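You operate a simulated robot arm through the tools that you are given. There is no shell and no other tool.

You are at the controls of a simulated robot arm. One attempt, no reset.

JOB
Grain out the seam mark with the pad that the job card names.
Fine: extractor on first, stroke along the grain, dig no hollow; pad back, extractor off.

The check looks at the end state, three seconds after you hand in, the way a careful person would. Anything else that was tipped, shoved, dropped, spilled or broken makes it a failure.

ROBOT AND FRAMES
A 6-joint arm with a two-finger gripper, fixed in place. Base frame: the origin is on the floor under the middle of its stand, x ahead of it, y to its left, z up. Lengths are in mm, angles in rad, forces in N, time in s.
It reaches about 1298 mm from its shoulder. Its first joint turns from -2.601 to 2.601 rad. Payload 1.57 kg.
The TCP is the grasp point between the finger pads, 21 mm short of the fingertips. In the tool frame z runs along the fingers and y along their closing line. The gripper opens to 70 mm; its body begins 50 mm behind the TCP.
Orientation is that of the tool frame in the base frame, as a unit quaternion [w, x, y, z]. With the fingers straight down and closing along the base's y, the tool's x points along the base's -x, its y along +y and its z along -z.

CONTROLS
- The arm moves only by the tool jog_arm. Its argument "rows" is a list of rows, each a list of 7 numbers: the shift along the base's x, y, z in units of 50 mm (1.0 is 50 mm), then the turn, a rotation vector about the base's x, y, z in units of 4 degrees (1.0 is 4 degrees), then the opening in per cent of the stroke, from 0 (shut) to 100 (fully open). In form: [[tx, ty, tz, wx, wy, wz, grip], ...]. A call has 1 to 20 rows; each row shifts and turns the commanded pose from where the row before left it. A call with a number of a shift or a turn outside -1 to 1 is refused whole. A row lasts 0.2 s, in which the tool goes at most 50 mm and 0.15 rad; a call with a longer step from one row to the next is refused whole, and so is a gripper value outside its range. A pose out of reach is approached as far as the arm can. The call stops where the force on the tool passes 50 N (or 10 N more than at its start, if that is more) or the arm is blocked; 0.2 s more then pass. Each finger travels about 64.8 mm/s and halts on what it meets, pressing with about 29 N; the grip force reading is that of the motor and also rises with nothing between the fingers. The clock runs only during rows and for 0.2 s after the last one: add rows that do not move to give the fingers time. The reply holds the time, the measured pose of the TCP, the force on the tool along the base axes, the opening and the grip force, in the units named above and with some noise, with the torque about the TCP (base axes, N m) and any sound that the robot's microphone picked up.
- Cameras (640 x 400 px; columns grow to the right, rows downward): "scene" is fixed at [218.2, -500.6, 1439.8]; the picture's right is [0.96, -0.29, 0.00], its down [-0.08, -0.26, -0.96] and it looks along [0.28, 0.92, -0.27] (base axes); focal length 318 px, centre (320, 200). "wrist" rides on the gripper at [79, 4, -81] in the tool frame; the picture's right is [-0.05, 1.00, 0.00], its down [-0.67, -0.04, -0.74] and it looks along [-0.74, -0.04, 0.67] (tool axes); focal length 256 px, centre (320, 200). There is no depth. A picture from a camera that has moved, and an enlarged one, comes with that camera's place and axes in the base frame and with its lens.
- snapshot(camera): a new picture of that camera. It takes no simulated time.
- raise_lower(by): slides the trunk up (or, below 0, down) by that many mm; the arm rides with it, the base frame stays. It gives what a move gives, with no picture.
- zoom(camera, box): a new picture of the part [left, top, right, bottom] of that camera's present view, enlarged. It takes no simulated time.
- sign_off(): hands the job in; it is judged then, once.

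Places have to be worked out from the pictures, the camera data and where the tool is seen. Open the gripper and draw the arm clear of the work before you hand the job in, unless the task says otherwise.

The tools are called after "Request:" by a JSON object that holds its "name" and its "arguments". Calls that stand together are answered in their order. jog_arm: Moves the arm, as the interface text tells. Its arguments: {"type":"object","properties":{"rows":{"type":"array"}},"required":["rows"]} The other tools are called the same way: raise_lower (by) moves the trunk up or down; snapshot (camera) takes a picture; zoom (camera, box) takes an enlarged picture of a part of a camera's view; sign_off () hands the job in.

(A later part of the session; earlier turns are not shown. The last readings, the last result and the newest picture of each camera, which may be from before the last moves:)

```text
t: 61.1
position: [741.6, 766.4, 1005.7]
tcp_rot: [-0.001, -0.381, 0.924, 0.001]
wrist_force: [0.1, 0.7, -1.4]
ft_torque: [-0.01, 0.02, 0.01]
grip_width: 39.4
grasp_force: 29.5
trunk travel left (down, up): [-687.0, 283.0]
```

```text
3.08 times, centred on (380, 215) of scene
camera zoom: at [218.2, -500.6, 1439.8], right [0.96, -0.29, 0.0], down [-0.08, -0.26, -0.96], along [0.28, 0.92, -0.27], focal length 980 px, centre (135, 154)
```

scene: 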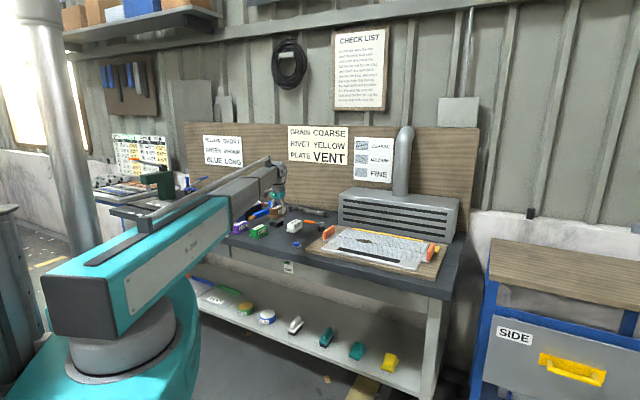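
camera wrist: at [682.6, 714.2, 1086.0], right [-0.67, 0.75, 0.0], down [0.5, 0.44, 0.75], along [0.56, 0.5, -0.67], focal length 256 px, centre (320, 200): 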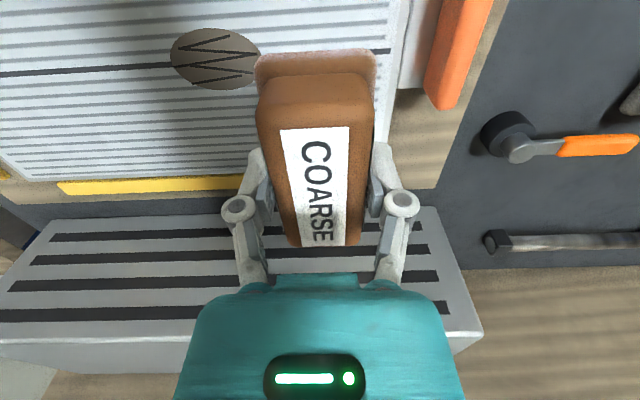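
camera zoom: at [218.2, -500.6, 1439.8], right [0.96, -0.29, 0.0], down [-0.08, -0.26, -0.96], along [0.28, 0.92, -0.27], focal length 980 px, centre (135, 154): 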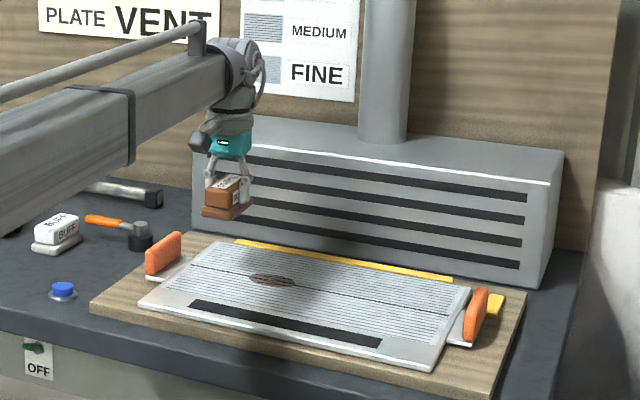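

Mark triangulates to about n≈1058, d≈58, plate top z≈877; grain runs along (0.7075, -0.7067). I shift 6 mm back and lower to just above the plate, off the mark.

Request:
{"name": "jog_arm", "arguments": {"rows": [[-0.085, -0.085, 0, 0, 0, 0, 30]]}}

Request:
{"name": "raise_lower", "arguments": {"by": -70}}

Request:
{"name": "zoom", "arguments": {"camera": "scene", "box": [310, 190, 430, 265]}}

Request:
{"name": "snapshot", "arguments": {"camera": "wrist"}}

```text
t: 61.5
position: [737.2, 762.8, 1006.0]
tcp_rot: [0.0, -0.381, 0.924, 0.001]
wrist_force: [0.2, -0.9, -1.5]
ft_torque: [0.06, -0.03, -0.02]
grip_width: 39.4
grasp_force: 28.9
trunk travel left (down, up): [-687.0, 283.0]
```

```text
t: 62.6
position: [737.7, 762.5, 936.0]
tcp_rot: [0.0, -0.382, 0.924, 0.0]
wrist_force: [0.3, 0.3, 0.2]
ft_torque: [0.01, -0.02, -0.02]
grip_width: 38.8
grasp_force: 28.6
trunk travel left (down, up): [-617.0, 353.0]
```

```text
5.33 times, centred on (370, 228) of scene
camera zoom: at [218.2, -500.6, 1439.8], right [0.96, -0.29, 0.0], down [-0.08, -0.26, -0.96], along [0.28, 0.92, -0.27], focal length 1699 px, centre (53, 53)
```

zoom: 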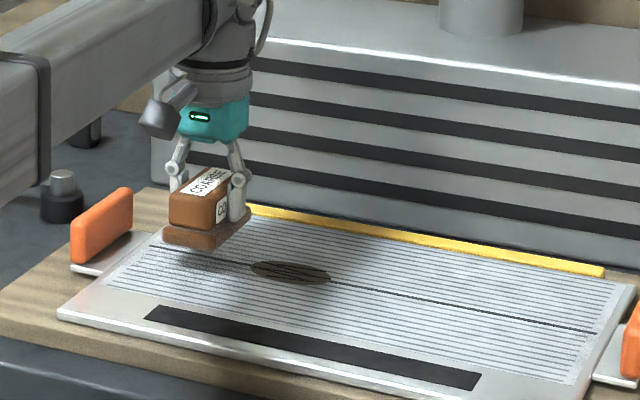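

```text
taken
camera wrist: at [677.8, 709.9, 1016.2], right [-0.67, 0.75, 0.0], down [0.5, 0.44, 0.75], along [0.56, 0.5, -0.67], focal length 256 px, centre (320, 200)
```

wrist: 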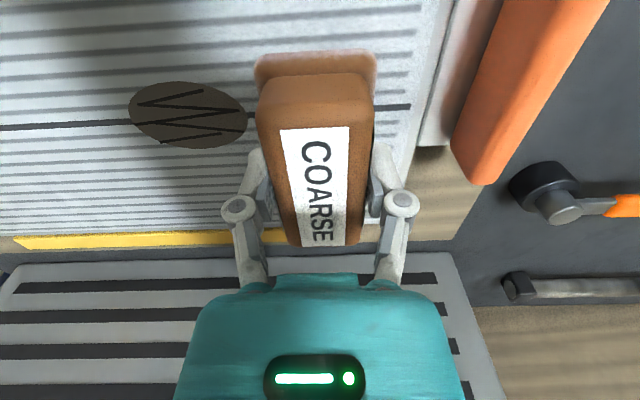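

Clearances are good. I approach the plate surface in small steps watching the vertical force.

Request:
{"name": "raise_lower", "arguments": {"by": -10}}

Request:
{"name": "raise_lower", "arguments": {"by": -4}}

Request:
{"name": "zoom", "arguments": {"camera": "scene", "box": [325, 205, 405, 255]}}

```text
t: 63.2
position: [737.6, 762.6, 925.2]
tcp_rot: [0.001, -0.381, 0.925, 0.001]
wrist_force: [-1.0, -0.3, -0.5]
ft_torque: [0.03, 0.02, 0.0]
grip_width: 39.2
grasp_force: 28.5
trunk travel left (down, up): [-607.0, 363.0]
```

```text
t: 63.7
position: [738.2, 762.3, 921.4]
tcp_rot: [0.0, -0.381, 0.925, 0.0]
wrist_force: [-1.0, -0.5, 0.1]
ft_torque: [-0.02, -0.02, -0.02]
grip_width: 39.2
grasp_force: 29.0
trunk travel left (down, up): [-603.0, 367.0]
```

```text
8.00 times, centred on (365, 230) of scene
camera zoom: at [218.2, -500.6, 1439.8], right [0.96, -0.29, 0.0], down [-0.08, -0.26, -0.96], along [0.28, 0.92, -0.27], focal length 2548 px, centre (-40, -40)
```

zoom: 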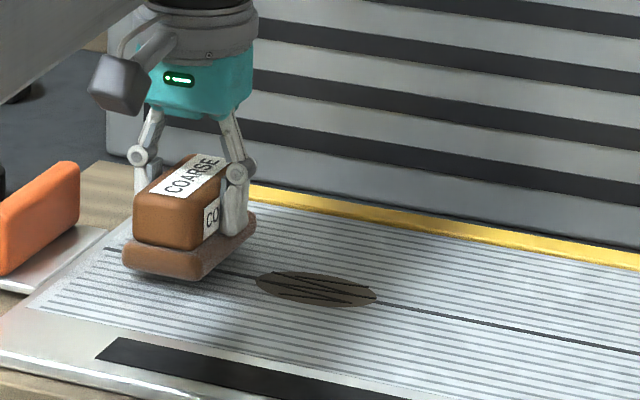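

Still no contact; I continue in small steps.

Request:
{"name": "raise_lower", "arguments": {"by": -3}}

Request:
{"name": "raise_lower", "arguments": {"by": -2}}

Request:
{"name": "zoom", "arguments": {"camera": "scene", "box": [325, 205, 405, 255]}}

```text
t: 64.2
position: [736.9, 762.5, 920.2]
tcp_rot: [-0.001, -0.38, 0.925, 0.0]
wrist_force: [-0.5, 0.0, -0.8]
ft_torque: [0.02, -0.01, -0.03]
grip_width: 39.2
grasp_force: 28.8
trunk travel left (down, up): [-600.0, 370.0]
```

```text
t: 64.8
position: [737.2, 762.1, 916.5]
tcp_rot: [0.001, -0.381, 0.924, 0.0]
wrist_force: [0.5, 0.3, -0.7]
ft_torque: [-0.02, -0.01, 0.02]
grip_width: 39.3
grasp_force: 29.4
trunk travel left (down, up): [-598.0, 372.0]
```

```text
8.00 times, centred on (365, 230) of scene
camera zoom: at [218.2, -500.6, 1439.8], right [0.96, -0.29, 0.0], down [-0.08, -0.26, -0.96], along [0.28, 0.92, -0.27], focal length 2548 px, centre (-40, -40)
```

zoom: 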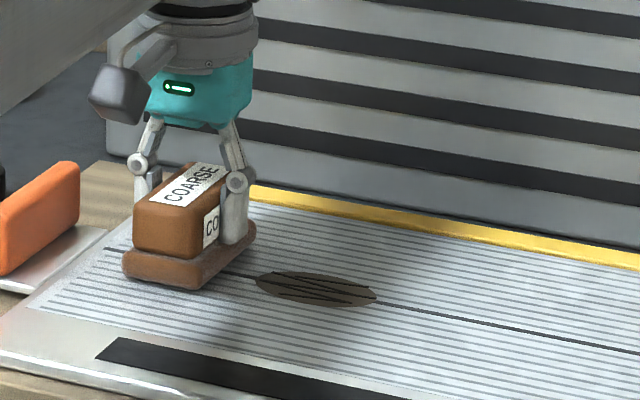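

Close now. I continue 1–2 mm at a time.

Request:
{"name": "raise_lower", "arguments": {"by": -2}}

Request:
{"name": "raise_lower", "arguments": {"by": -1.5}}

Request:
{"name": "zoom", "arguments": {"camera": "scene", "box": [325, 205, 405, 255]}}

```text
t: 65.3
position: [738.2, 762.0, 915.2]
tcp_rot: [0.0, -0.381, 0.924, -0.001]
wrist_force: [-0.7, 0.2, -0.6]
ft_torque: [-0.01, -0.03, -0.04]
grip_width: 39.2
grasp_force: 28.8
trunk travel left (down, up): [-596.0, 374.0]
```

```text
t: 65.8
position: [737.4, 762.0, 914.5]
tcp_rot: [0.002, -0.381, 0.925, 0.0]
wrist_force: [4.3, 4.4, 14.8]
ft_torque: [-0.12, 0.09, -0.03]
grip_width: 39.2
grasp_force: 29.0
trunk travel left (down, up): [-595.0, 375.0]
```

```text
8.00 times, centred on (365, 230) of scene
camera zoom: at [218.2, -500.6, 1439.8], right [0.96, -0.29, 0.0], down [-0.08, -0.26, -0.96], along [0.28, 0.92, -0.27], focal length 2548 px, centre (-40, -40)
```

zoom: 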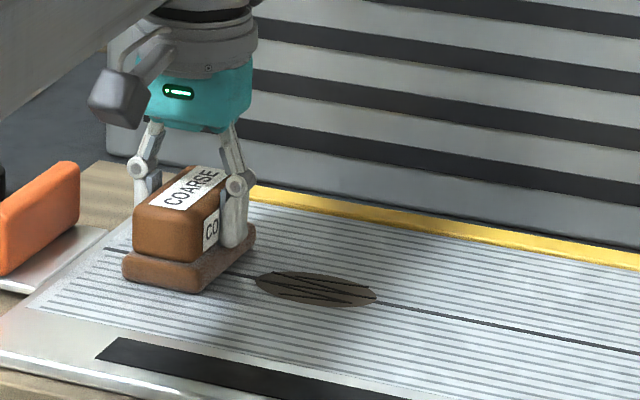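

Contact: about 15 N. I ease off slightly to a lighter pressure before stroking.

Request:
{"name": "raise_lower", "arguments": {"by": 0.5}}

```text
t: 66.3
position: [738.3, 763.3, 914.1]
tcp_rot: [0.0, -0.381, 0.925, 0.001]
wrist_force: [3.8, 3.9, 11.0]
ft_torque: [0.11, -0.16, 0.01]
grip_width: 39.3
grasp_force: 29.1
trunk travel left (down, up): [-595.0, 375.0]
```

About 11 N, steady. First stroke along the grain, 150 mm across the mark.

Request:
{"name": "jog_arm", "arguments": {"rows": [[0.1769, -0.1767, 0, 0, 0, 0, 30], [0.1769, -0.1767, 0, 0, 0, 0, 30], [0.1769, -0.1767, 0, 0, 0, 0, 30], [0.1769, -0.1767, 0, 0, 0, 0, 30], [0.1769, -0.1767, 0, 0, 0, 0, 30], [0.1769, -0.1767, 0, 0, 0, 0, 30], [0.1769, -0.1767, 0, 0, 0, 0, 30], [0.1769, -0.1767, 0, 0, 0, 0, 30], [0.1769, -0.1767, 0, 0, 0, 0, 30], [0.1769, -0.1767, 0, 0, 0, 0, 30], [0.1769, -0.1767, 0, 0, 0, 0, 30], [0.1769, -0.1767, 0, 0, 0, 0, 30]]}}

Request:
{"name": "zoom", "arguments": {"camera": "scene", "box": [325, 205, 445, 280]}}

Request:
{"name": "snapshot", "arguments": {"camera": "wrist"}}

```text
t: 68.9
position: [842.4, 655.1, 914.3]
tcp_rot: [0.001, -0.381, 0.924, 0.0]
wrist_force: [-0.3, 1.0, 5.6]
ft_torque: [0.02, 0.01, -0.02]
grip_width: 39.1
grasp_force: 28.9
trunk travel left (down, up): [-595.0, 375.0]
```

```text
5.33 times, centred on (385, 242) of scene
camera zoom: at [218.2, -500.6, 1439.8], right [0.96, -0.29, 0.0], down [-0.08, -0.26, -0.96], along [0.28, 0.92, -0.27], focal length 1699 px, centre (-27, -27)
```

zoom: 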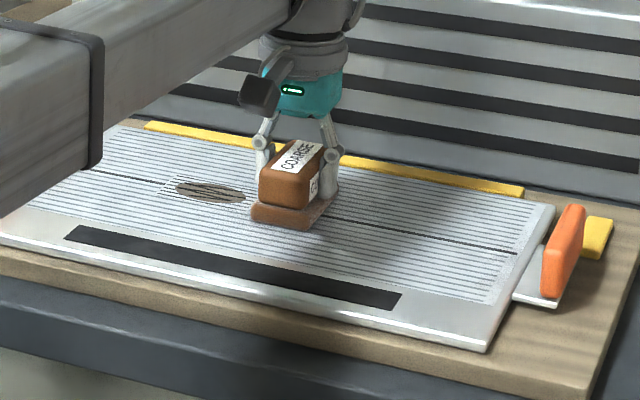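

```text
taken
camera wrist: at [783.0, 603.5, 994.9], right [-0.67, 0.75, 0.0], down [0.5, 0.44, 0.75], along [0.56, 0.5, -0.67], focal length 256 px, centre (320, 200)
```

wrist: 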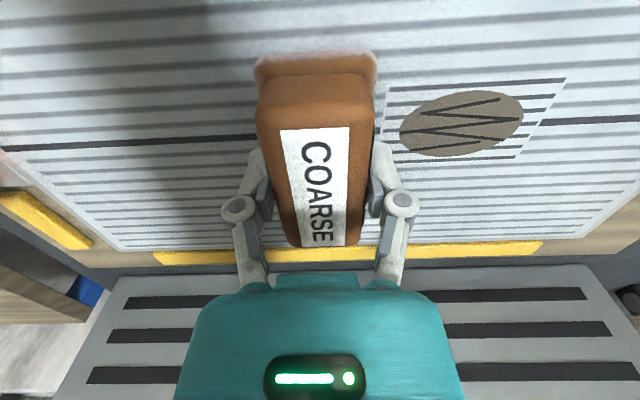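

The stroke has left fresh coarse grain lines around the mark. I zoom to see how far the mark has faded.

Request:
{"name": "zoom", "arguments": {"camera": "wrist", "box": [360, 60, 600, 190]}}

Request:
{"name": "zoom", "arguments": {"camera": "scene", "box": [335, 220, 415, 270]}}

```text
2.67 times, centred on (480, 125) of wrist
camera zoom: at [783.0, 603.5, 994.9], right [-0.67, 0.75, 0.0], down [0.5, 0.44, 0.75], along [0.56, 0.5, -0.67], focal length 683 px, centre (-107, 400)
```

zoom: 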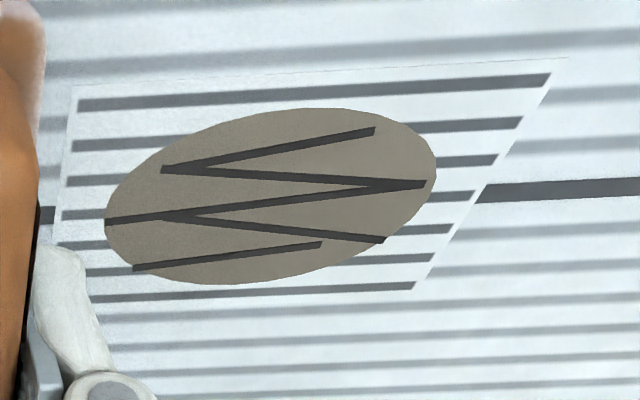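

```text
8.00 times, centred on (375, 245) of scene
camera zoom: at [218.2, -500.6, 1439.8], right [0.96, -0.29, 0.0], down [-0.08, -0.26, -0.96], along [0.28, 0.92, -0.27], focal length 2548 px, centre (-120, -160)
```

zoom: 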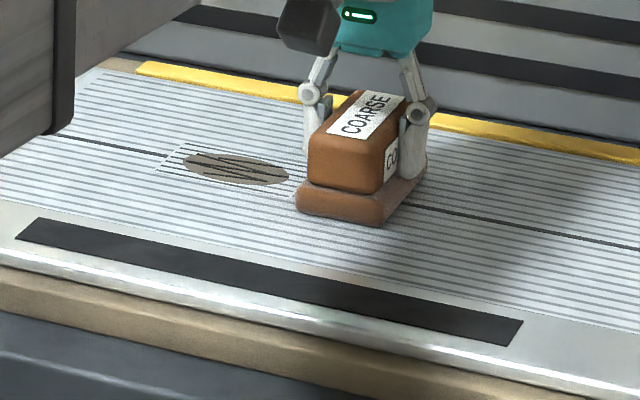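

The mark is still there but a coarse patch has appeared; force is now ~6 N. I stroke back along the grain.

Request:
{"name": "jog_arm", "arguments": {"rows": [[-0.1769, 0.1767, 0, 0, 0, 0, 30], [-0.1769, 0.1767, 0, 0, 0, 0, 30], [-0.1769, 0.1767, 0, 0, 0, 0, 30], [-0.1769, 0.1767, 0, 0, 0, 0, 30], [-0.1769, 0.1767, 0, 0, 0, 0, 30], [-0.1769, 0.1767, 0, 0, 0, 0, 30], [-0.1769, 0.1767, 0, 0, 0, 0, 30], [-0.1769, 0.1767, 0, 0, 0, 0, 30], [-0.1769, 0.1767, 0, 0, 0, 0, 30], [-0.1769, 0.1767, 0, 0, 0, 0, 30], [-0.1769, 0.1767, 0, 0, 0, 0, 30], [-0.1769, 0.1767, 0, 0, 0, 0, 30]]}}

Request:
{"name": "snapshot", "arguments": {"camera": "wrist"}}

Request:
{"name": "zoom", "arguments": {"camera": "scene", "box": [335, 220, 415, 270]}}

```text
t: 71.5
position: [737.2, 762.1, 914.2]
tcp_rot: [0.001, -0.381, 0.925, 0.0]
wrist_force: [0.2, -0.9, 5.8]
ft_torque: [-0.06, -0.05, 0.04]
grip_width: 39.4
grasp_force: 29.0
trunk travel left (down, up): [-595.0, 375.0]
```

```text
taken
camera wrist: at [677.1, 709.7, 994.8], right [-0.67, 0.75, 0.0], down [0.5, 0.44, 0.75], along [0.56, 0.5, -0.67], focal length 256 px, centre (320, 200)
```

wrist: 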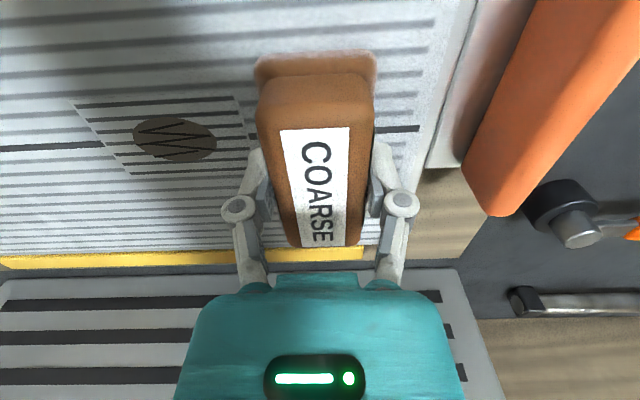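

```text
8.00 times, centred on (375, 245) of scene
camera zoom: at [218.2, -500.6, 1439.8], right [0.96, -0.29, 0.0], down [-0.08, -0.26, -0.96], along [0.28, 0.92, -0.27], focal length 2548 px, centre (-120, -160)
```

zoom: 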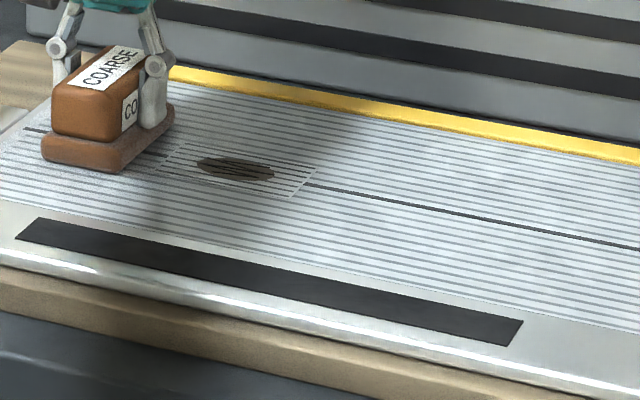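

The mark shrinks with each pass and the coarse grain replaces it. I continue with the next stroke at the same light pressure.

Request:
{"name": "jog_arm", "arguments": {"rows": [[0.1769, -0.1767, 0, 0, 0, 0, 30], [0.1769, -0.1767, 0, 0, 0, 0, 30], [0.1769, -0.1767, 0, 0, 0, 0, 30], [0.1769, -0.1767, 0, 0, 0, 0, 30], [0.1769, -0.1767, 0, 0, 0, 0, 30], [0.1769, -0.1767, 0, 0, 0, 0, 30], [0.1769, -0.1767, 0, 0, 0, 0, 30], [0.1769, -0.1767, 0, 0, 0, 0, 30], [0.1769, -0.1767, 0, 0, 0, 0, 30], [0.1769, -0.1767, 0, 0, 0, 0, 30], [0.1769, -0.1767, 0, 0, 0, 0, 30], [0.1769, -0.1767, 0, 0, 0, 0, 30]]}}

Request:
{"name": "zoom", "arguments": {"camera": "wrist", "box": [360, 60, 600, 190]}}

Request:
{"name": "zoom", "arguments": {"camera": "scene", "box": [335, 220, 415, 270]}}

```text
t: 74.1
position: [842.9, 655.2, 914.2]
tcp_rot: [0.001, -0.381, 0.925, 0.0]
wrist_force: [-0.5, -0.7, 4.8]
ft_torque: [0.05, 0.02, 0.0]
grip_width: 39.3
grasp_force: 29.1
trunk travel left (down, up): [-595.0, 375.0]
```

```text
2.67 times, centred on (480, 125) of wrist
camera zoom: at [783.6, 603.7, 994.7], right [-0.67, 0.75, 0.0], down [0.5, 0.44, 0.75], along [0.56, 0.5, -0.67], focal length 683 px, centre (-107, 400)
```

zoom: 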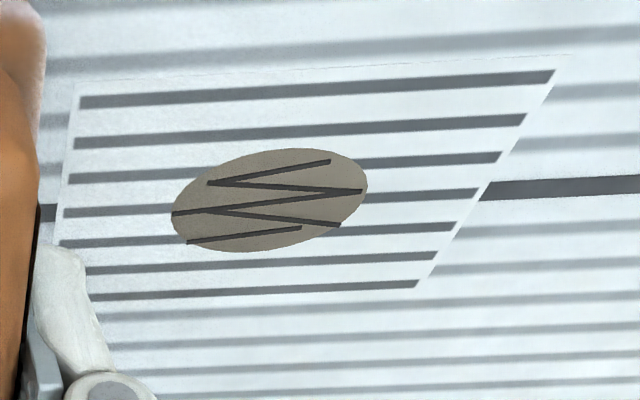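

```text
8.00 times, centred on (375, 245) of scene
camera zoom: at [218.2, -500.6, 1439.8], right [0.96, -0.29, 0.0], down [-0.08, -0.26, -0.96], along [0.28, 0.92, -0.27], focal length 2548 px, centre (-120, -160)
```

zoom: 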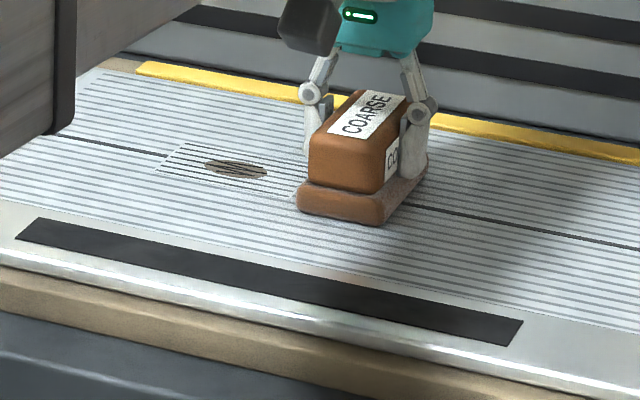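

Mark's now about half size; roughly 17% per stroke, so about three more. Stroke back.

Request:
{"name": "jog_arm", "arguments": {"rows": [[-0.1769, 0.1767, 0, 0, 0, 0, 30], [-0.1769, 0.1767, 0, 0, 0, 0, 30], [-0.1769, 0.1767, 0, 0, 0, 0, 30], [-0.1769, 0.1767, 0, 0, 0, 0, 30], [-0.1769, 0.1767, 0, 0, 0, 0, 30], [-0.1769, 0.1767, 0, 0, 0, 0, 30], [-0.1769, 0.1767, 0, 0, 0, 0, 30], [-0.1769, 0.1767, 0, 0, 0, 0, 30], [-0.1769, 0.1767, 0, 0, 0, 0, 30], [-0.1769, 0.1767, 0, 0, 0, 0, 30], [-0.1769, 0.1767, 0, 0, 0, 0, 30], [-0.1769, 0.1767, 0, 0, 0, 0, 30]]}}

Request:
{"name": "zoom", "arguments": {"camera": "wrist", "box": [50, 60, 290, 210]}}

Request:
{"name": "zoom", "arguments": {"camera": "scene", "box": [335, 220, 415, 270]}}

```text
t: 76.7
position: [737.8, 761.0, 914.5]
tcp_rot: [0.0, -0.381, 0.925, 0.0]
wrist_force: [0.7, -0.7, 4.2]
ft_torque: [0.01, -0.03, 0.05]
grip_width: 39.1
grasp_force: 28.7
trunk travel left (down, up): [-595.0, 375.0]
```

```text
2.67 times, centred on (170, 135) of wrist
camera zoom: at [677.8, 709.5, 994.7], right [-0.67, 0.75, 0.0], down [0.5, 0.44, 0.75], along [0.56, 0.5, -0.67], focal length 683 px, centre (720, 373)
```

zoom: 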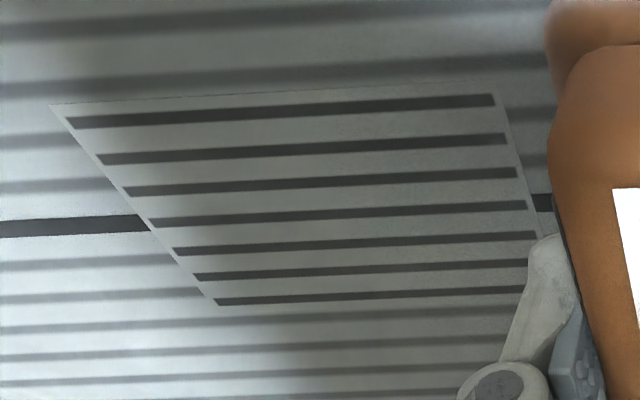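

```text
8.00 times, centred on (375, 245) of scene
camera zoom: at [218.2, -500.6, 1439.8], right [0.96, -0.29, 0.0], down [-0.08, -0.26, -0.96], along [0.28, 0.92, -0.27], focal length 2548 px, centre (-120, -160)
```

zoom: 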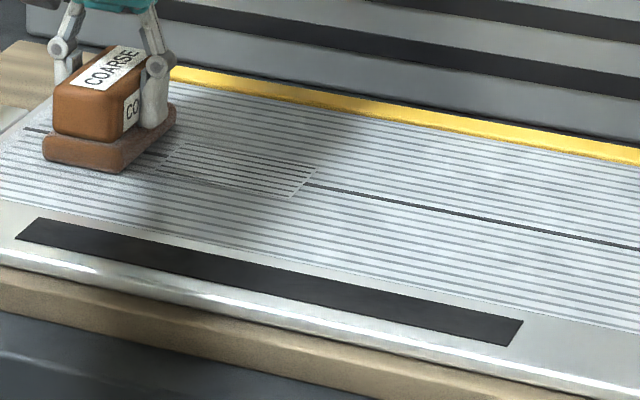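

The mark is fully gone after four strokes, with clean coarse grain and no dent; I stop there. I lift the pad straight up.

Request:
{"name": "raise_lower", "arguments": {"by": 92}}

Request:
{"name": "jog_arm", "arguments": {"rows": [[-0.598, 0.2588, 0, 0, 0, 0, 30], [-0.598, 0.2588, 0, 0, 0, 0, 30], [-0.598, 0.2588, 0, 0, 0, 0, 30], [-0.598, 0.2588, 0, 0, 0, 0, 30], [-0.598, 0.2588, 0, 0, 0, 0, 30], [-0.598, 0.2588, 0, 0, 0, 0, 30], [-0.598, 0.2588, 0, 0, 0, 0, 30], [-0.598, 0.2588, 0, 0, 0, 0, 30], [-0.598, 0.2588, 0, 0, 0, 0, 30], [-0.598, 0.2588, 0, 0, 0, 0, 30]]}}

Request:
{"name": "snapshot", "arguments": {"camera": "wrist"}}

Request:
{"name": "zoom", "arguments": {"camera": "scene", "box": [320, 180, 460, 280]}}

```text
t: 78.0
position: [738.1, 762.1, 1006.2]
tcp_rot: [0.0, -0.382, 0.924, 0.0]
wrist_force: [0.5, 0.0, -1.1]
ft_torque: [-0.04, 0.02, 0.03]
grip_width: 39.3
grasp_force: 29.3
trunk travel left (down, up): [-687.0, 283.0]
```

```text
t: 80.2
position: [437.5, 891.7, 1005.8]
tcp_rot: [0.001, -0.381, 0.924, 0.001]
wrist_force: [0.5, 0.4, -0.6]
ft_torque: [-0.01, -0.04, -0.02]
grip_width: 39.2
grasp_force: 29.2
trunk travel left (down, up): [-687.0, 283.0]
```

```text
taken
camera wrist: at [377.7, 838.9, 1086.2], right [-0.67, 0.75, 0.0], down [0.5, 0.44, 0.75], along [0.56, 0.5, -0.67], focal length 256 px, centre (320, 200)
```

wrist: 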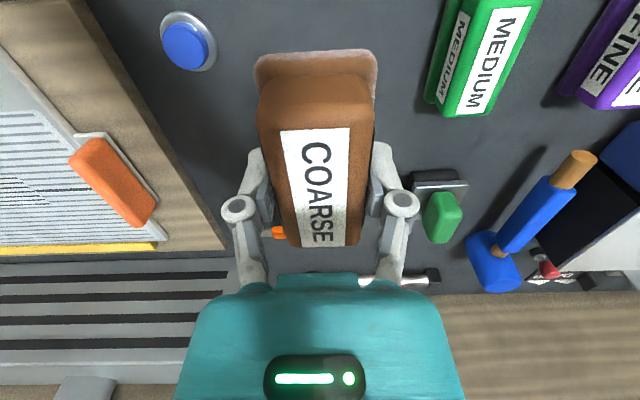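

```text
4.00 times, centred on (390, 230) of scene
camera zoom: at [218.2, -500.6, 1439.8], right [0.96, -0.29, 0.0], down [-0.08, -0.26, -0.96], along [0.28, 0.92, -0.27], focal length 1274 px, centre (40, 80)
```

zoom: 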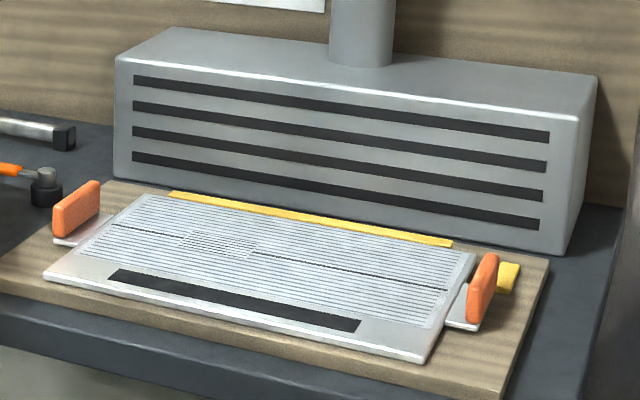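

The pad is back above its spot and the plate looks clean. I check the patch closely and lower the pad most of the way.

Request:
{"name": "zoom", "arguments": {"camera": "scene", "box": [335, 220, 415, 270]}}

Request:
{"name": "raise_lower", "arguments": {"by": -114}}

```text
8.00 times, centred on (375, 245) of scene
camera zoom: at [218.2, -500.6, 1439.8], right [0.96, -0.29, 0.0], down [-0.08, -0.26, -0.96], along [0.28, 0.92, -0.27], focal length 2548 px, centre (-120, -160)
```

zoom: 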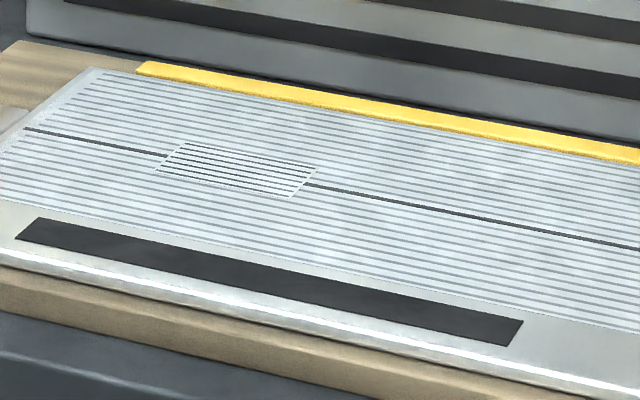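

```text
t: 81.6
position: [437.1, 892.4, 892.3]
tcp_rot: [0.001, -0.382, 0.924, 0.0]
wrist_force: [0.8, 1.4, 0.2]
ft_torque: [-0.04, -0.02, -0.01]
grip_width: 39.3
grasp_force: 28.8
trunk travel left (down, up): [-573.0, 397.0]
```

6 mm above the seat. I lower in small steps until the base touches the bench.

Request:
{"name": "raise_lower", "arguments": {"by": -4}}

Request:
{"name": "raise_lower", "arguments": {"by": -1.2}}

Request:
{"name": "zoom", "arguments": {"camera": "scene", "box": [230, 190, 330, 252]}}

```text
t: 82.1
position: [437.2, 891.1, 888.1]
tcp_rot: [0.0, -0.381, 0.925, 0.001]
wrist_force: [-0.4, 0.2, -0.4]
ft_torque: [0.01, 0.02, 0.0]
grip_width: 38.9
grasp_force: 28.7
trunk travel left (down, up): [-569.0, 401.0]
```

```text
t: 82.7
position: [437.6, 890.4, 886.9]
tcp_rot: [0.001, -0.381, 0.924, 0.0]
wrist_force: [0.6, -0.1, -1.8]
ft_torque: [0.01, 0.0, 0.01]
grip_width: 39.2
grasp_force: 28.8
trunk travel left (down, up): [-568.0, 402.0]
```

```text
6.40 times, centred on (280, 221) of scene
camera zoom: at [218.2, -500.6, 1439.8], right [0.96, -0.29, 0.0], down [-0.08, -0.26, -0.96], along [0.28, 0.92, -0.27], focal length 2038 px, centre (576, 66)
```

zoom: 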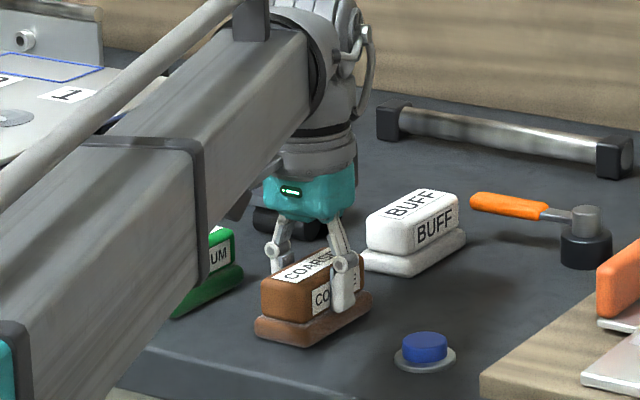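

Request:
{"name": "raise_lower", "arguments": {"by": -1}}

```text
t: 83.2
position: [437.1, 891.8, 885.4]
tcp_rot: [0.001, -0.38, 0.925, 0.0]
wrist_force: [0.4, 0.9, 0.0]
ft_torque: [0.1, -0.02, -0.01]
grip_width: 39.2
grasp_force: 29.3
trunk travel left (down, up): [-567.0, 403.0]
```

Nearly seated; one more half millimetre.

Request:
{"name": "raise_lower", "arguments": {"by": -0.6}}

```text
t: 83.7
position: [438.2, 891.4, 886.3]
tcp_rot: [0.001, -0.38, 0.925, 0.001]
wrist_force: [0.8, 1.7, 8.1]
ft_torque: [-0.02, 0.03, 0.03]
grip_width: 39.1
grasp_force: 28.8
trunk travel left (down, up): [-567.0, 403.0]
```

The pad is on the bench (8 N). I open the fingers evenly and then lift away.

Request:
{"name": "jog_arm", "arguments": {"rows": [[0, 0, 0, 0, 0, 0, 65], [0, 0, 0, 0, 0, 0, 85], [0, 0, 0, 0, 0, 0, 100], [0, 0, 0, 0, 0, 0, 100]]}}

Request:
{"name": "raise_lower", "arguments": {"by": 65}}

Request:
{"name": "snapshot", "arguments": {"camera": "wrist"}}

Request:
{"name": "zoom", "arguments": {"camera": "scene", "box": [230, 190, 330, 252]}}

```text
t: 84.7
position: [438.1, 891.3, 885.2]
tcp_rot: [0.001, -0.381, 0.924, 0.001]
wrist_force: [0.7, -0.4, 0.2]
ft_torque: [0.01, -0.01, -0.01]
grip_width: 70.1
grasp_force: 0.2
trunk travel left (down, up): [-567.0, 403.0]
```

```text
t: 85.7
position: [437.9, 891.6, 949.5]
tcp_rot: [-0.001, -0.381, 0.925, 0.0]
wrist_force: [0.3, -0.1, 0.4]
ft_torque: [0.02, 0.0, -0.01]
grip_width: 70.0
grasp_force: 0.0
trunk travel left (down, up): [-632.0, 338.0]
```

```text
taken
camera wrist: at [378.0, 838.9, 1030.3], right [-0.67, 0.75, 0.0], down [0.5, 0.44, 0.75], along [0.56, 0.5, -0.67], focal length 256 px, centre (320, 200)
```

wrist: 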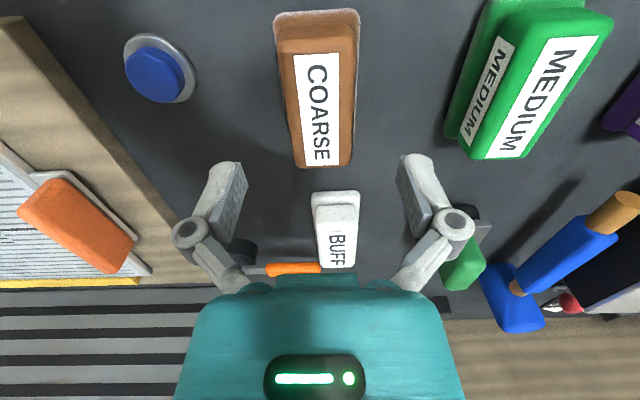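

```text
6.40 times, centred on (280, 221) of scene
camera zoom: at [218.2, -500.6, 1439.8], right [0.96, -0.29, 0.0], down [-0.08, -0.26, -0.96], along [0.28, 0.92, -0.27], focal length 2038 px, centre (576, 66)
```

zoom: 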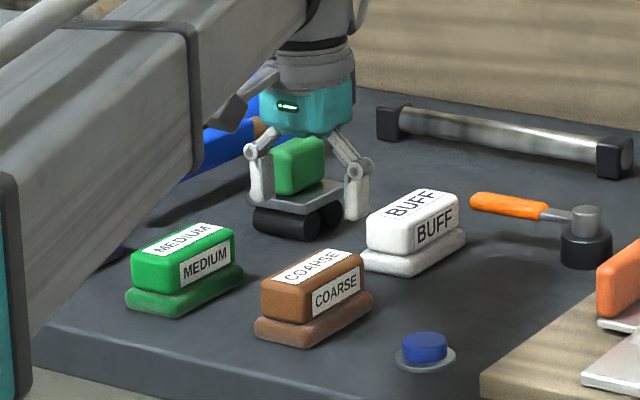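

Pad is back exactly in place. Now I undo the controls: first press the blue button once more (same way), then flip the toggle to OFF.

Request:
{"name": "jog_arm", "arguments": {"rows": [[0.3155, -0.4305, 0, 0, 0, 0, 60], [0.3155, -0.4305, 0, 0, 0, 0, 20], [0.3155, -0.4305, 0, 0, 0, 0, 0], [0.3155, -0.4305, 0, 0, 0, 0, 0], [0, 0, 0, 0, 0, 0, 0]]}}

Request:
{"name": "snapshot", "arguments": {"camera": "wrist"}}

```text
t: 86.9
position: [501.0, 804.9, 951.1]
tcp_rot: [0.0, -0.381, 0.925, 0.001]
wrist_force: [-0.6, 0.6, -0.7]
ft_torque: [0.01, -0.01, -0.03]
grip_width: 0.2
grasp_force: 28.5
trunk travel left (down, up): [-632.0, 338.0]
```

```text
taken
camera wrist: at [441.6, 752.5, 1030.5], right [-0.67, 0.75, 0.0], down [0.5, 0.44, 0.75], along [0.56, 0.5, -0.67], focal length 256 px, centre (320, 200)
```

wrist: 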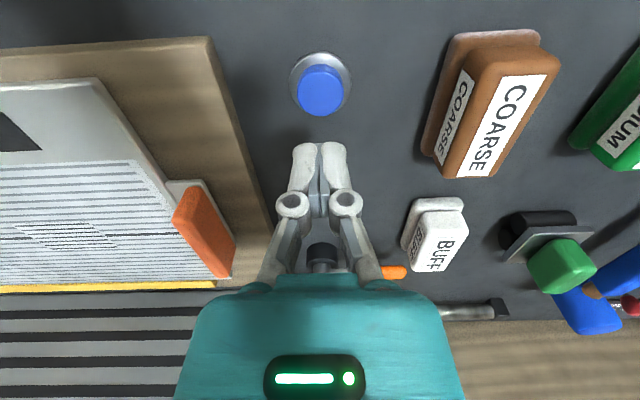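

Aligned over the button. I press it in the same small steps.

Request:
{"name": "raise_lower", "arguments": {"by": -52}}

Request:
{"name": "raise_lower", "arguments": {"by": -14}}

Request:
{"name": "raise_lower", "arguments": {"by": -4}}

```text
t: 87.8
position: [501.2, 804.9, 897.9]
tcp_rot: [0.001, -0.381, 0.925, 0.0]
wrist_force: [0.1, 0.9, 0.2]
ft_torque: [0.02, 0.05, 0.04]
grip_width: 0.0
grasp_force: 28.8
trunk travel left (down, up): [-580.0, 390.0]
```

```text
t: 88.5
position: [500.3, 805.4, 884.9]
tcp_rot: [0.0, -0.381, 0.924, 0.001]
wrist_force: [0.1, 0.6, 1.9]
ft_torque: [0.04, 0.0, 0.01]
grip_width: 6.0
grasp_force: 28.7
trunk travel left (down, up): [-566.0, 404.0]
```

```text
t: 89.0
position: [500.8, 805.0, 881.5]
tcp_rot: [0.001, -0.381, 0.925, 0.001]
wrist_force: [0.8, 0.6, 3.6]
ft_torque: [0.01, -0.06, 0.01]
grip_width: 5.8
grasp_force: 28.3
trunk travel left (down, up): [-562.0, 408.0]
heard: click
```

Click again. I lift off, back out in front of the bench, and check the state.

Request:
{"name": "raise_lower", "arguments": {"by": 60}}

Request:
{"name": "jog_arm", "arguments": {"rows": [[-0.612, -0.437, 0, 0, 0, 0, 0], [-0.612, -0.437, 0, 0, 0, 0, 0], [-0.612, -0.437, 0, 0, 0, 0, 0], [-0.612, -0.437, 0, 0, 0, 0, 0], [-0.612, -0.437, 0, 0, 0, 0, 0], [-0.612, -0.437, 0, 0, 0, 0, 0]]}}

Request:
{"name": "snapshot", "arguments": {"camera": "scene"}}

Request:
{"name": "zoom", "arguments": {"camera": "scene", "box": [256, 220, 336, 270]}}

```text
t: 90.0
position: [501.2, 804.3, 941.0]
tcp_rot: [-0.001, -0.381, 0.925, 0.001]
wrist_force: [1.1, -0.2, -0.4]
ft_torque: [0.01, 0.0, 0.01]
grip_width: 0.0
grasp_force: 29.0
trunk travel left (down, up): [-622.0, 348.0]
```

```text
t: 91.4
position: [317.7, 672.6, 941.4]
tcp_rot: [0.001, -0.382, 0.924, 0.001]
wrist_force: [0.2, 0.5, -1.3]
ft_torque: [0.02, 0.02, -0.01]
grip_width: 0.0
grasp_force: 28.1
trunk travel left (down, up): [-622.0, 348.0]
```

```text
taken
```

scene: 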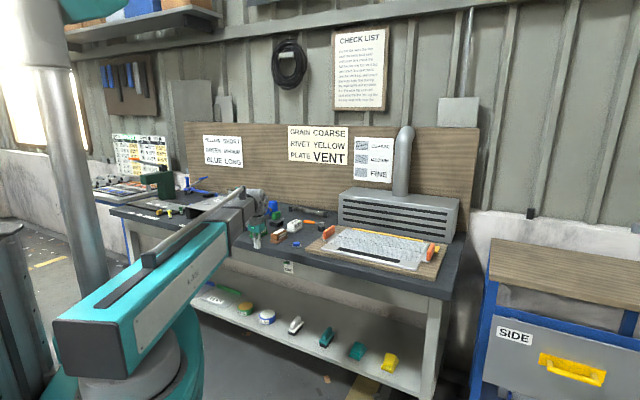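

```text
8.00 times, centred on (296, 245) of scene
camera zoom: at [218.2, -500.6, 1439.8], right [0.96, -0.29, 0.0], down [-0.08, -0.26, -0.96], along [0.28, 0.92, -0.27], focal length 2548 px, centre (512, -160)
```

zoom: 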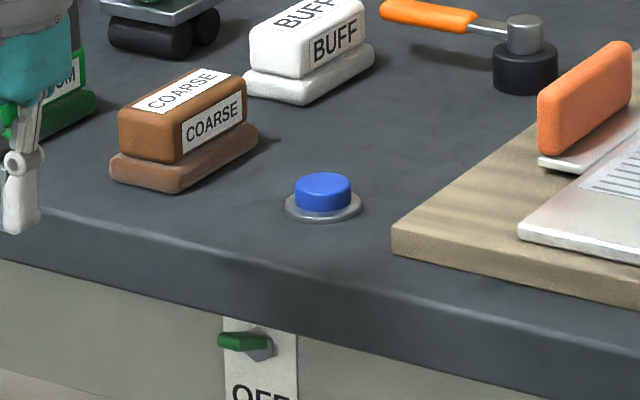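

Button up, toggle still ON, all items in place. I pitch the tool to horizontal here in front of the bench.

Request:
{"name": "jog_arm", "arguments": {"rows": [[0, 0, 0, 0.994, -0.994, 0, 0], [0, 0, 0, 0.994, -0.994, 0, 0], [0, 0, 0, 0.994, -0.994, 0, 0], [0, 0, 0, 0.994, -0.994, 0, 0], [0, 0, 0, 0.994, -0.994, 0, 0], [0, 0, 0, 0.994, -0.994, 0, 0], [0, 0, 0, 0.994, -0.994, 0, 0], [0, 0, 0, 0.994, -0.994, 0, 0], [0, 0, 0, 0.994, -0.994, 0, 0], [0, 0, 0, 0.994, -0.994, 0, 0], [0, 0, 0, 0.994, -0.994, 0, 0], [0, 0, 0, 0.994, -0.994, 0, 0], [0, 0, 0, 0.994, -0.994, 0, 0], [0, 0, 0, 0.994, -0.994, 0, 0], [0, 0, 0, 0.994, -0.994, 0, 0], [0, 0, 0, 0.994, -0.994, 0, 0]]}}

```text
t: 94.8
position: [318.5, 674.3, 1126.4]
tcp_rot: [0.653, -0.271, 0.653, 0.273]
wrist_force: [-0.2, -0.3, 0.2]
ft_torque: [0.02, 0.0, -0.02]
grip_width: 0.0
grasp_force: 28.6
out of reach, approached as far as the arm can: row 2, 3, 4, 5, 6, 7, 8, 9, 10, 11, 12, 13, 14, 15, 16
trunk travel left (down, up): [-622.0, 348.0]
```

Horizontal now (z=1126). I lower the trunk by 327 so the fingers face the gap above the lever (z≈799), still 110 mm clear of the bench edge.

Request:
{"name": "raise_lower", "arguments": {"by": -327}}

Request:
{"name": "snapshot", "arguments": {"camera": "wrist"}}

Request:
{"name": "zoom", "arguments": {"camera": "scene", "box": [240, 240, 340, 302]}}

```text
t: 98.0
position: [317.7, 672.5, 799.8]
tcp_rot: [0.653, -0.27, 0.654, 0.272]
wrist_force: [0.3, 0.5, 0.2]
ft_torque: [-0.02, 0.02, 0.02]
grip_width: 0.0
grasp_force: 28.7
trunk travel left (down, up): [-295.0, 675.0]
```

```text
taken
camera wrist: at [256.5, 620.1, 719.2], right [-0.71, 0.71, 0.06], down [-0.5, -0.55, 0.67], along [0.5, 0.44, 0.74], focal length 256 px, centre (320, 200)
```

wrist: 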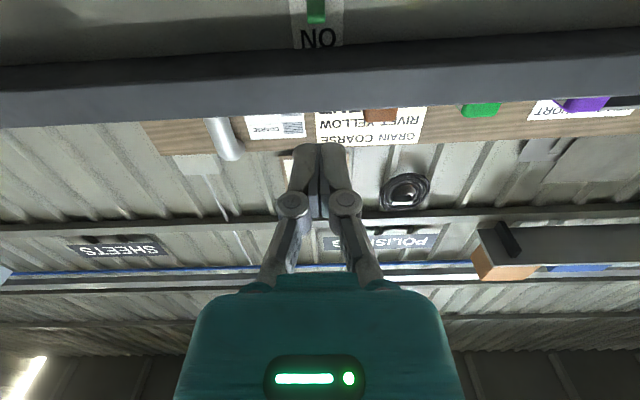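

```text
6.40 times, centred on (290, 271) of scene
camera zoom: at [218.2, -500.6, 1439.8], right [0.96, -0.29, 0.0], down [-0.08, -0.26, -0.96], along [0.28, 0.92, -0.27], focal length 2038 px, centre (512, -254)
```

zoom: 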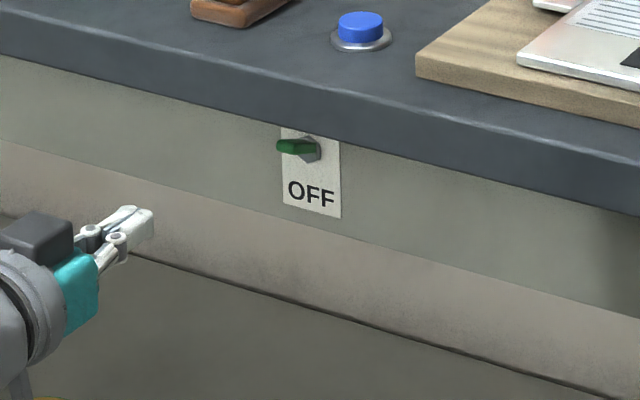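

I zoom in to measure the slab underside and the lever height precisely.

Request:
{"name": "zoom", "arguments": {"camera": "wrist", "box": [240, 0, 400, 100]}}

Request:
{"name": "zoom", "arguments": {"camera": "scene", "box": [270, 235, 320, 266]}}

```text
4.00 times, centred on (320, 50) of wrist
camera zoom: at [256.5, 620.1, 719.2], right [-0.71, 0.71, 0.06], down [-0.5, -0.55, 0.67], along [0.5, 0.44, 0.74], focal length 1024 px, centre (320, 800)
```

zoom: 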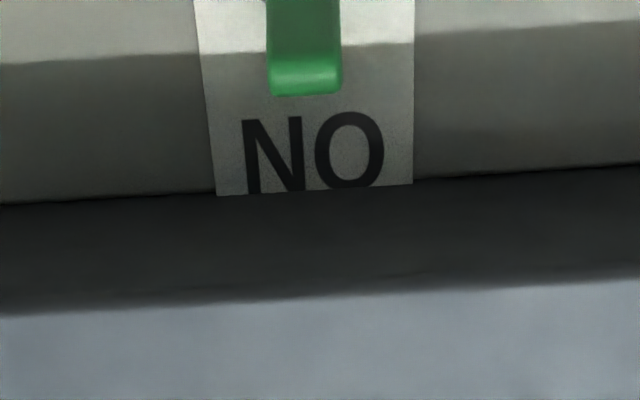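

```text
12.80 times, centred on (295, 250) of scene
camera zoom: at [218.2, -500.6, 1439.8], right [0.96, -0.29, 0.0], down [-0.08, -0.26, -0.96], along [0.28, 0.92, -0.27], focal length 4077 px, centre (640, -446)
```

zoom: 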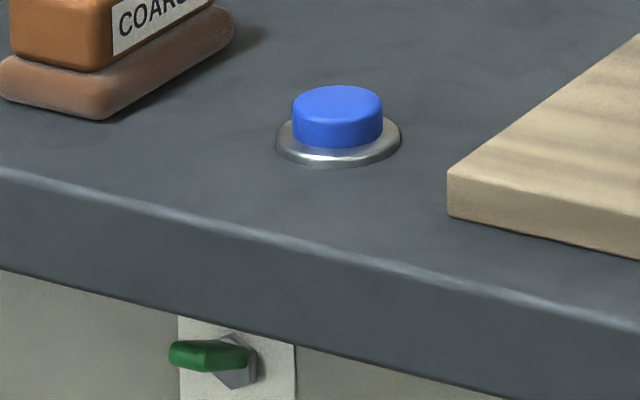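

Slab underside comes out at z≈810, lever tip top ≈784: a ~26 mm gap. I measure the finger thickness from the scene view.

Request:
{"name": "zoom", "arguments": {"camera": "scene", "box": [240, 262, 280, 287]}}

```text
16.00 times, centred on (260, 274) of scene
camera zoom: at [218.2, -500.6, 1439.8], right [0.96, -0.29, 0.0], down [-0.08, -0.26, -0.96], along [0.28, 0.92, -0.27], focal length 5096 px, centre (1280, -992)
```

zoom: 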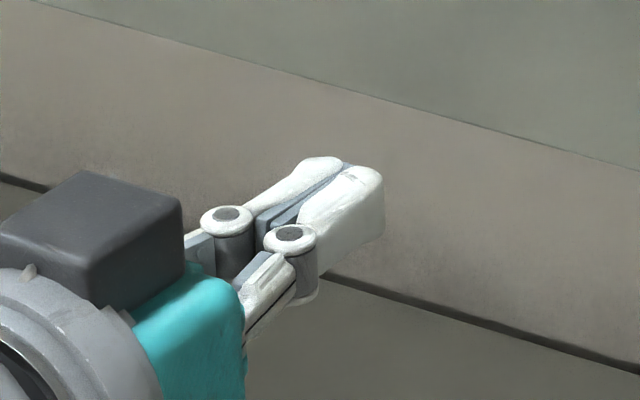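

Finger tips are ~15 mm thick, so they fit at z≈797. I lower 2.5 mm and advance to just before the slab edge to check alignment.

Request:
{"name": "raise_lower", "arguments": {"by": -2.5}}

Request:
{"name": "jog_arm", "arguments": {"rows": [[0.411, 0.409, 0, 0, 0, 0, 0], [0.411, 0.409, 0, 0, 0, 0, 0], [0.411, 0.409, 0, 0, 0, 0, 0], [0.411, 0.409, 0, 0, 0, 0, 0]]}}

Request:
{"name": "snapshot", "arguments": {"camera": "wrist"}}

Request:
{"name": "zoom", "arguments": {"camera": "scene", "box": [260, 240, 320, 278]}}

```text
t: 98.5
position: [317.2, 674.4, 797.0]
tcp_rot: [0.653, -0.269, 0.654, 0.271]
wrist_force: [0.0, 0.4, -0.7]
ft_torque: [0.01, 0.0, -0.01]
grip_width: 0.1
grasp_force: 28.5
trunk travel left (down, up): [-292.0, 678.0]
```

```text
t: 99.5
position: [399.8, 756.1, 796.8]
tcp_rot: [0.653, -0.269, 0.654, 0.272]
wrist_force: [-0.6, 0.0, 0.2]
ft_torque: [-0.04, -0.01, 0.0]
grip_width: 0.2
grasp_force: 29.0
trunk travel left (down, up): [-292.0, 678.0]
```

```text
taken
camera wrist: at [338.7, 702.2, 716.8], right [-0.71, 0.71, 0.06], down [-0.5, -0.55, 0.67], along [0.5, 0.44, 0.74], focal length 256 px, centre (320, 200)
```

wrist: 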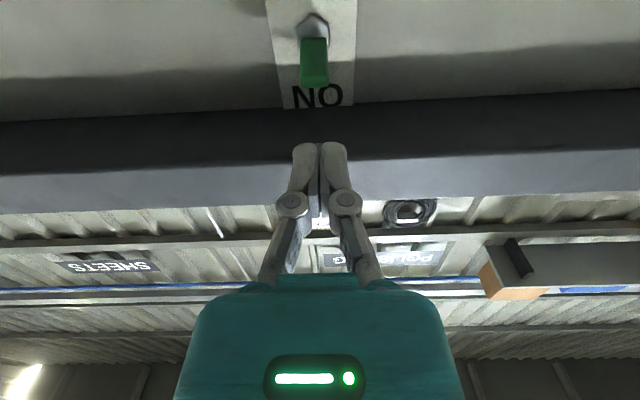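

```text
10.53 times, centred on (290, 259) of scene
camera zoom: at [218.2, -500.6, 1439.8], right [0.96, -0.29, 0.0], down [-0.08, -0.26, -0.96], along [0.28, 0.92, -0.27], focal length 3353 px, centre (636, -421)
```

zoom: 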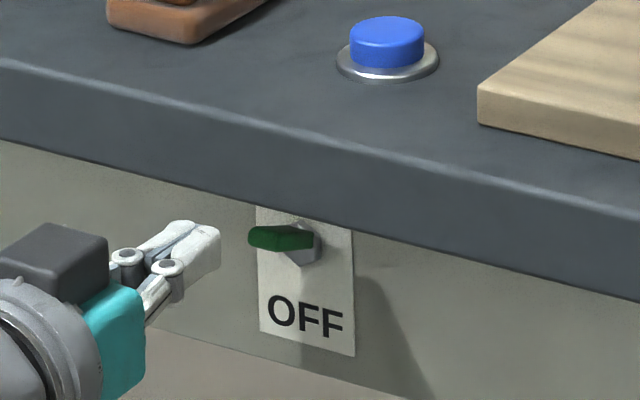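

Aligned with the lever (d≈-254). I advance 30 mm slowly so the fingertips enter just below the slab, before reaching the lever.

Request:
{"name": "jog_arm", "arguments": {"rows": [[0.142, 0.141, 0, 0, 0, 0, 0], [0.142, 0.141, 0, 0, 0, 0, 0], [0.142, 0.141, 0, 0, 0, 0, 0]]}}

Request:
{"name": "snapshot", "arguments": {"camera": "wrist"}}

Request:
{"name": "zoom", "arguments": {"camera": "scene", "box": [260, 240, 320, 278]}}

```text
t: 100.3
position: [420.6, 776.7, 797.3]
tcp_rot: [0.653, -0.27, 0.653, 0.272]
wrist_force: [0.0, 0.2, 0.7]
ft_torque: [0.01, 0.0, -0.04]
grip_width: 0.3
grasp_force: 28.4
trunk travel left (down, up): [-292.0, 678.0]
```

```text
taken
camera wrist: at [360.3, 722.8, 716.7], right [-0.71, 0.71, 0.06], down [-0.5, -0.55, 0.67], along [0.5, 0.44, 0.74], focal length 256 px, centre (320, 200)
```

wrist: 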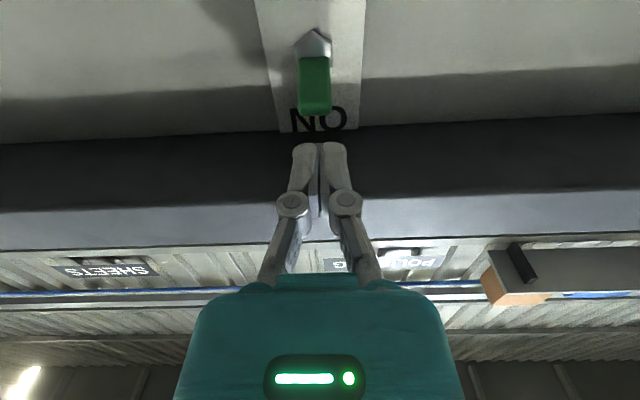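

```text
10.53 times, centred on (290, 259) of scene
camera zoom: at [218.2, -500.6, 1439.8], right [0.96, -0.29, 0.0], down [-0.08, -0.26, -0.96], along [0.28, 0.92, -0.27], focal length 3353 px, centre (636, -421)
```

zoom: 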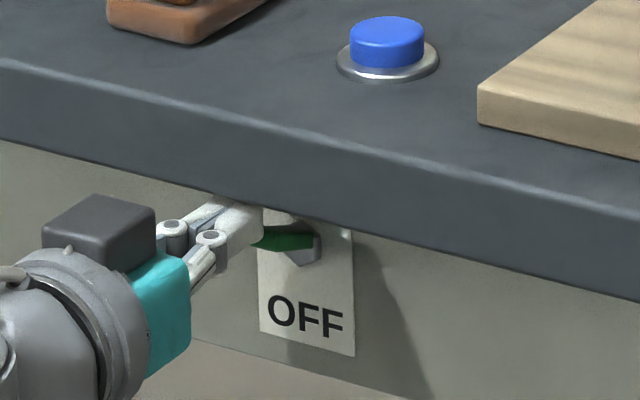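

I zoom in closer on the fingertip/lever relation before going further.

Request:
{"name": "zoom", "arguments": {"camera": "scene", "box": [275, 254, 299, 269]}}

Request:
{"name": "zoom", "arguments": {"camera": "wrist", "box": [260, 10, 380, 210]}}

```text
16.00 times, centred on (287, 262) of scene
camera zoom: at [218.2, -500.6, 1439.8], right [0.96, -0.29, 0.0], down [-0.08, -0.26, -0.96], along [0.28, 0.92, -0.27], focal length 5096 px, centre (848, -784)
```

zoom: 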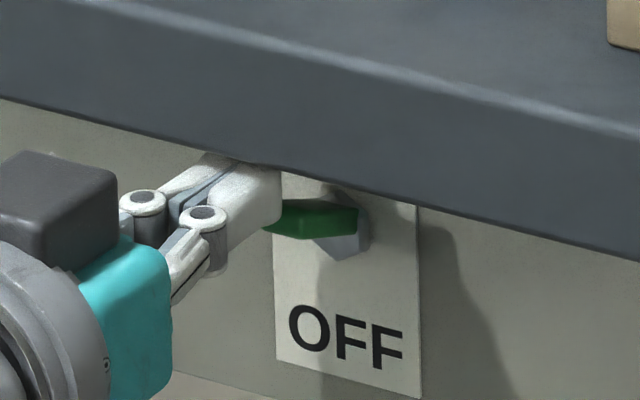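

```text
2.00 times, centred on (320, 110) of wrist
camera zoom: at [360.3, 722.8, 716.7], right [-0.71, 0.71, 0.06], down [-0.5, -0.55, 0.67], along [0.5, 0.44, 0.74], focal length 512 px, centre (320, 380)
```

zoom: 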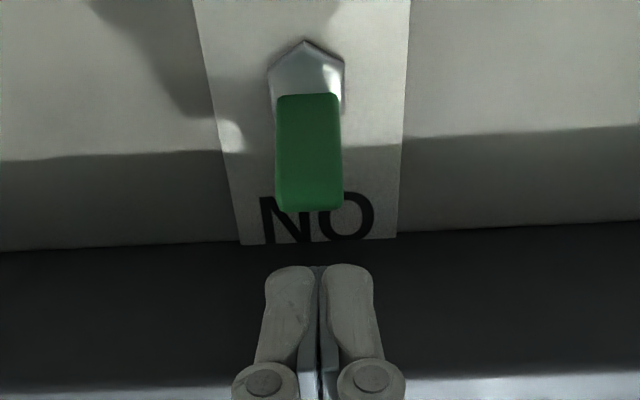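

Finger underside is only ~2–4 mm above the lever top and ~4 mm below the slab; I raise 1.5 mm and advance 18 mm over the lever tip, watching force.

Request:
{"name": "raise_lower", "arguments": {"by": 1.5}}

Request:
{"name": "jog_arm", "arguments": {"rows": [[0.085, 0.0845, 0, 0, 0, 0, 0], [0.085, 0.0845, 0, 0, 0, 0, 0], [0.085, 0.0845, 0, 0, 0, 0, 0]]}}

Request:
{"name": "zoom", "arguments": {"camera": "scene", "box": [275, 254, 299, 269]}}

Request:
{"name": "zoom", "arguments": {"camera": "wrist", "box": [260, 10, 380, 210]}}

```text
t: 100.8
position: [421.3, 776.2, 798.0]
tcp_rot: [0.653, -0.27, 0.654, 0.272]
wrist_force: [0.1, 0.4, -0.3]
ft_torque: [0.01, -0.01, -0.02]
grip_width: 0.0
grasp_force: 28.7
trunk travel left (down, up): [-294.0, 676.0]
```

```text
t: 101.6
position: [434.7, 789.5, 798.6]
tcp_rot: [0.653, -0.27, 0.654, 0.272]
wrist_force: [-0.9, -0.3, -0.9]
ft_torque: [0.02, 0.03, 0.0]
grip_width: 0.0
grasp_force: 27.7
trunk travel left (down, up): [-294.0, 676.0]
```

```text
16.00 times, centred on (287, 262) of scene
camera zoom: at [218.2, -500.6, 1439.8], right [0.96, -0.29, 0.0], down [-0.08, -0.26, -0.96], along [0.28, 0.92, -0.27], focal length 5096 px, centre (848, -784)
```

zoom: 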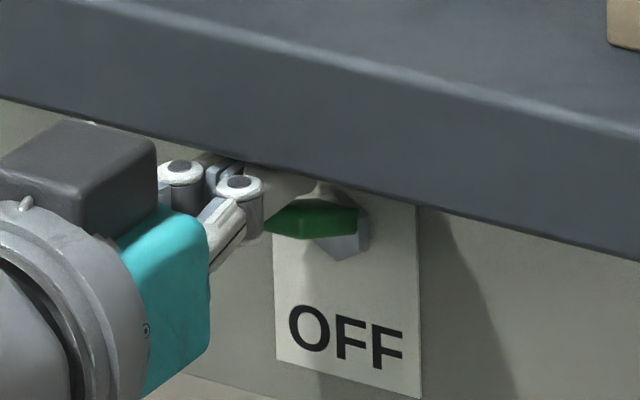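

```text
2.00 times, centred on (320, 110) of wrist
camera zoom: at [372.6, 735.2, 718.2], right [-0.71, 0.71, 0.06], down [-0.5, -0.55, 0.67], along [0.5, 0.44, 0.74], focal length 512 px, centre (320, 380)
```

zoom: 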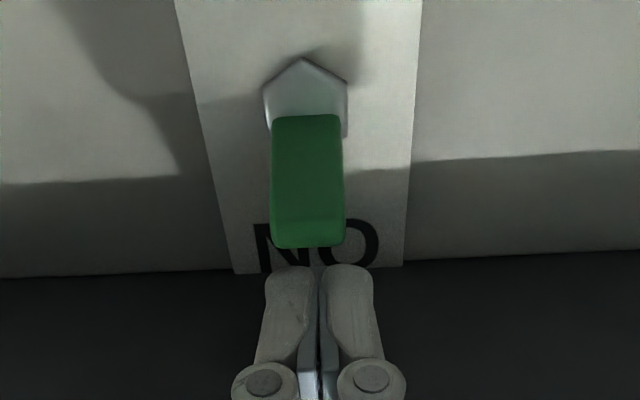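

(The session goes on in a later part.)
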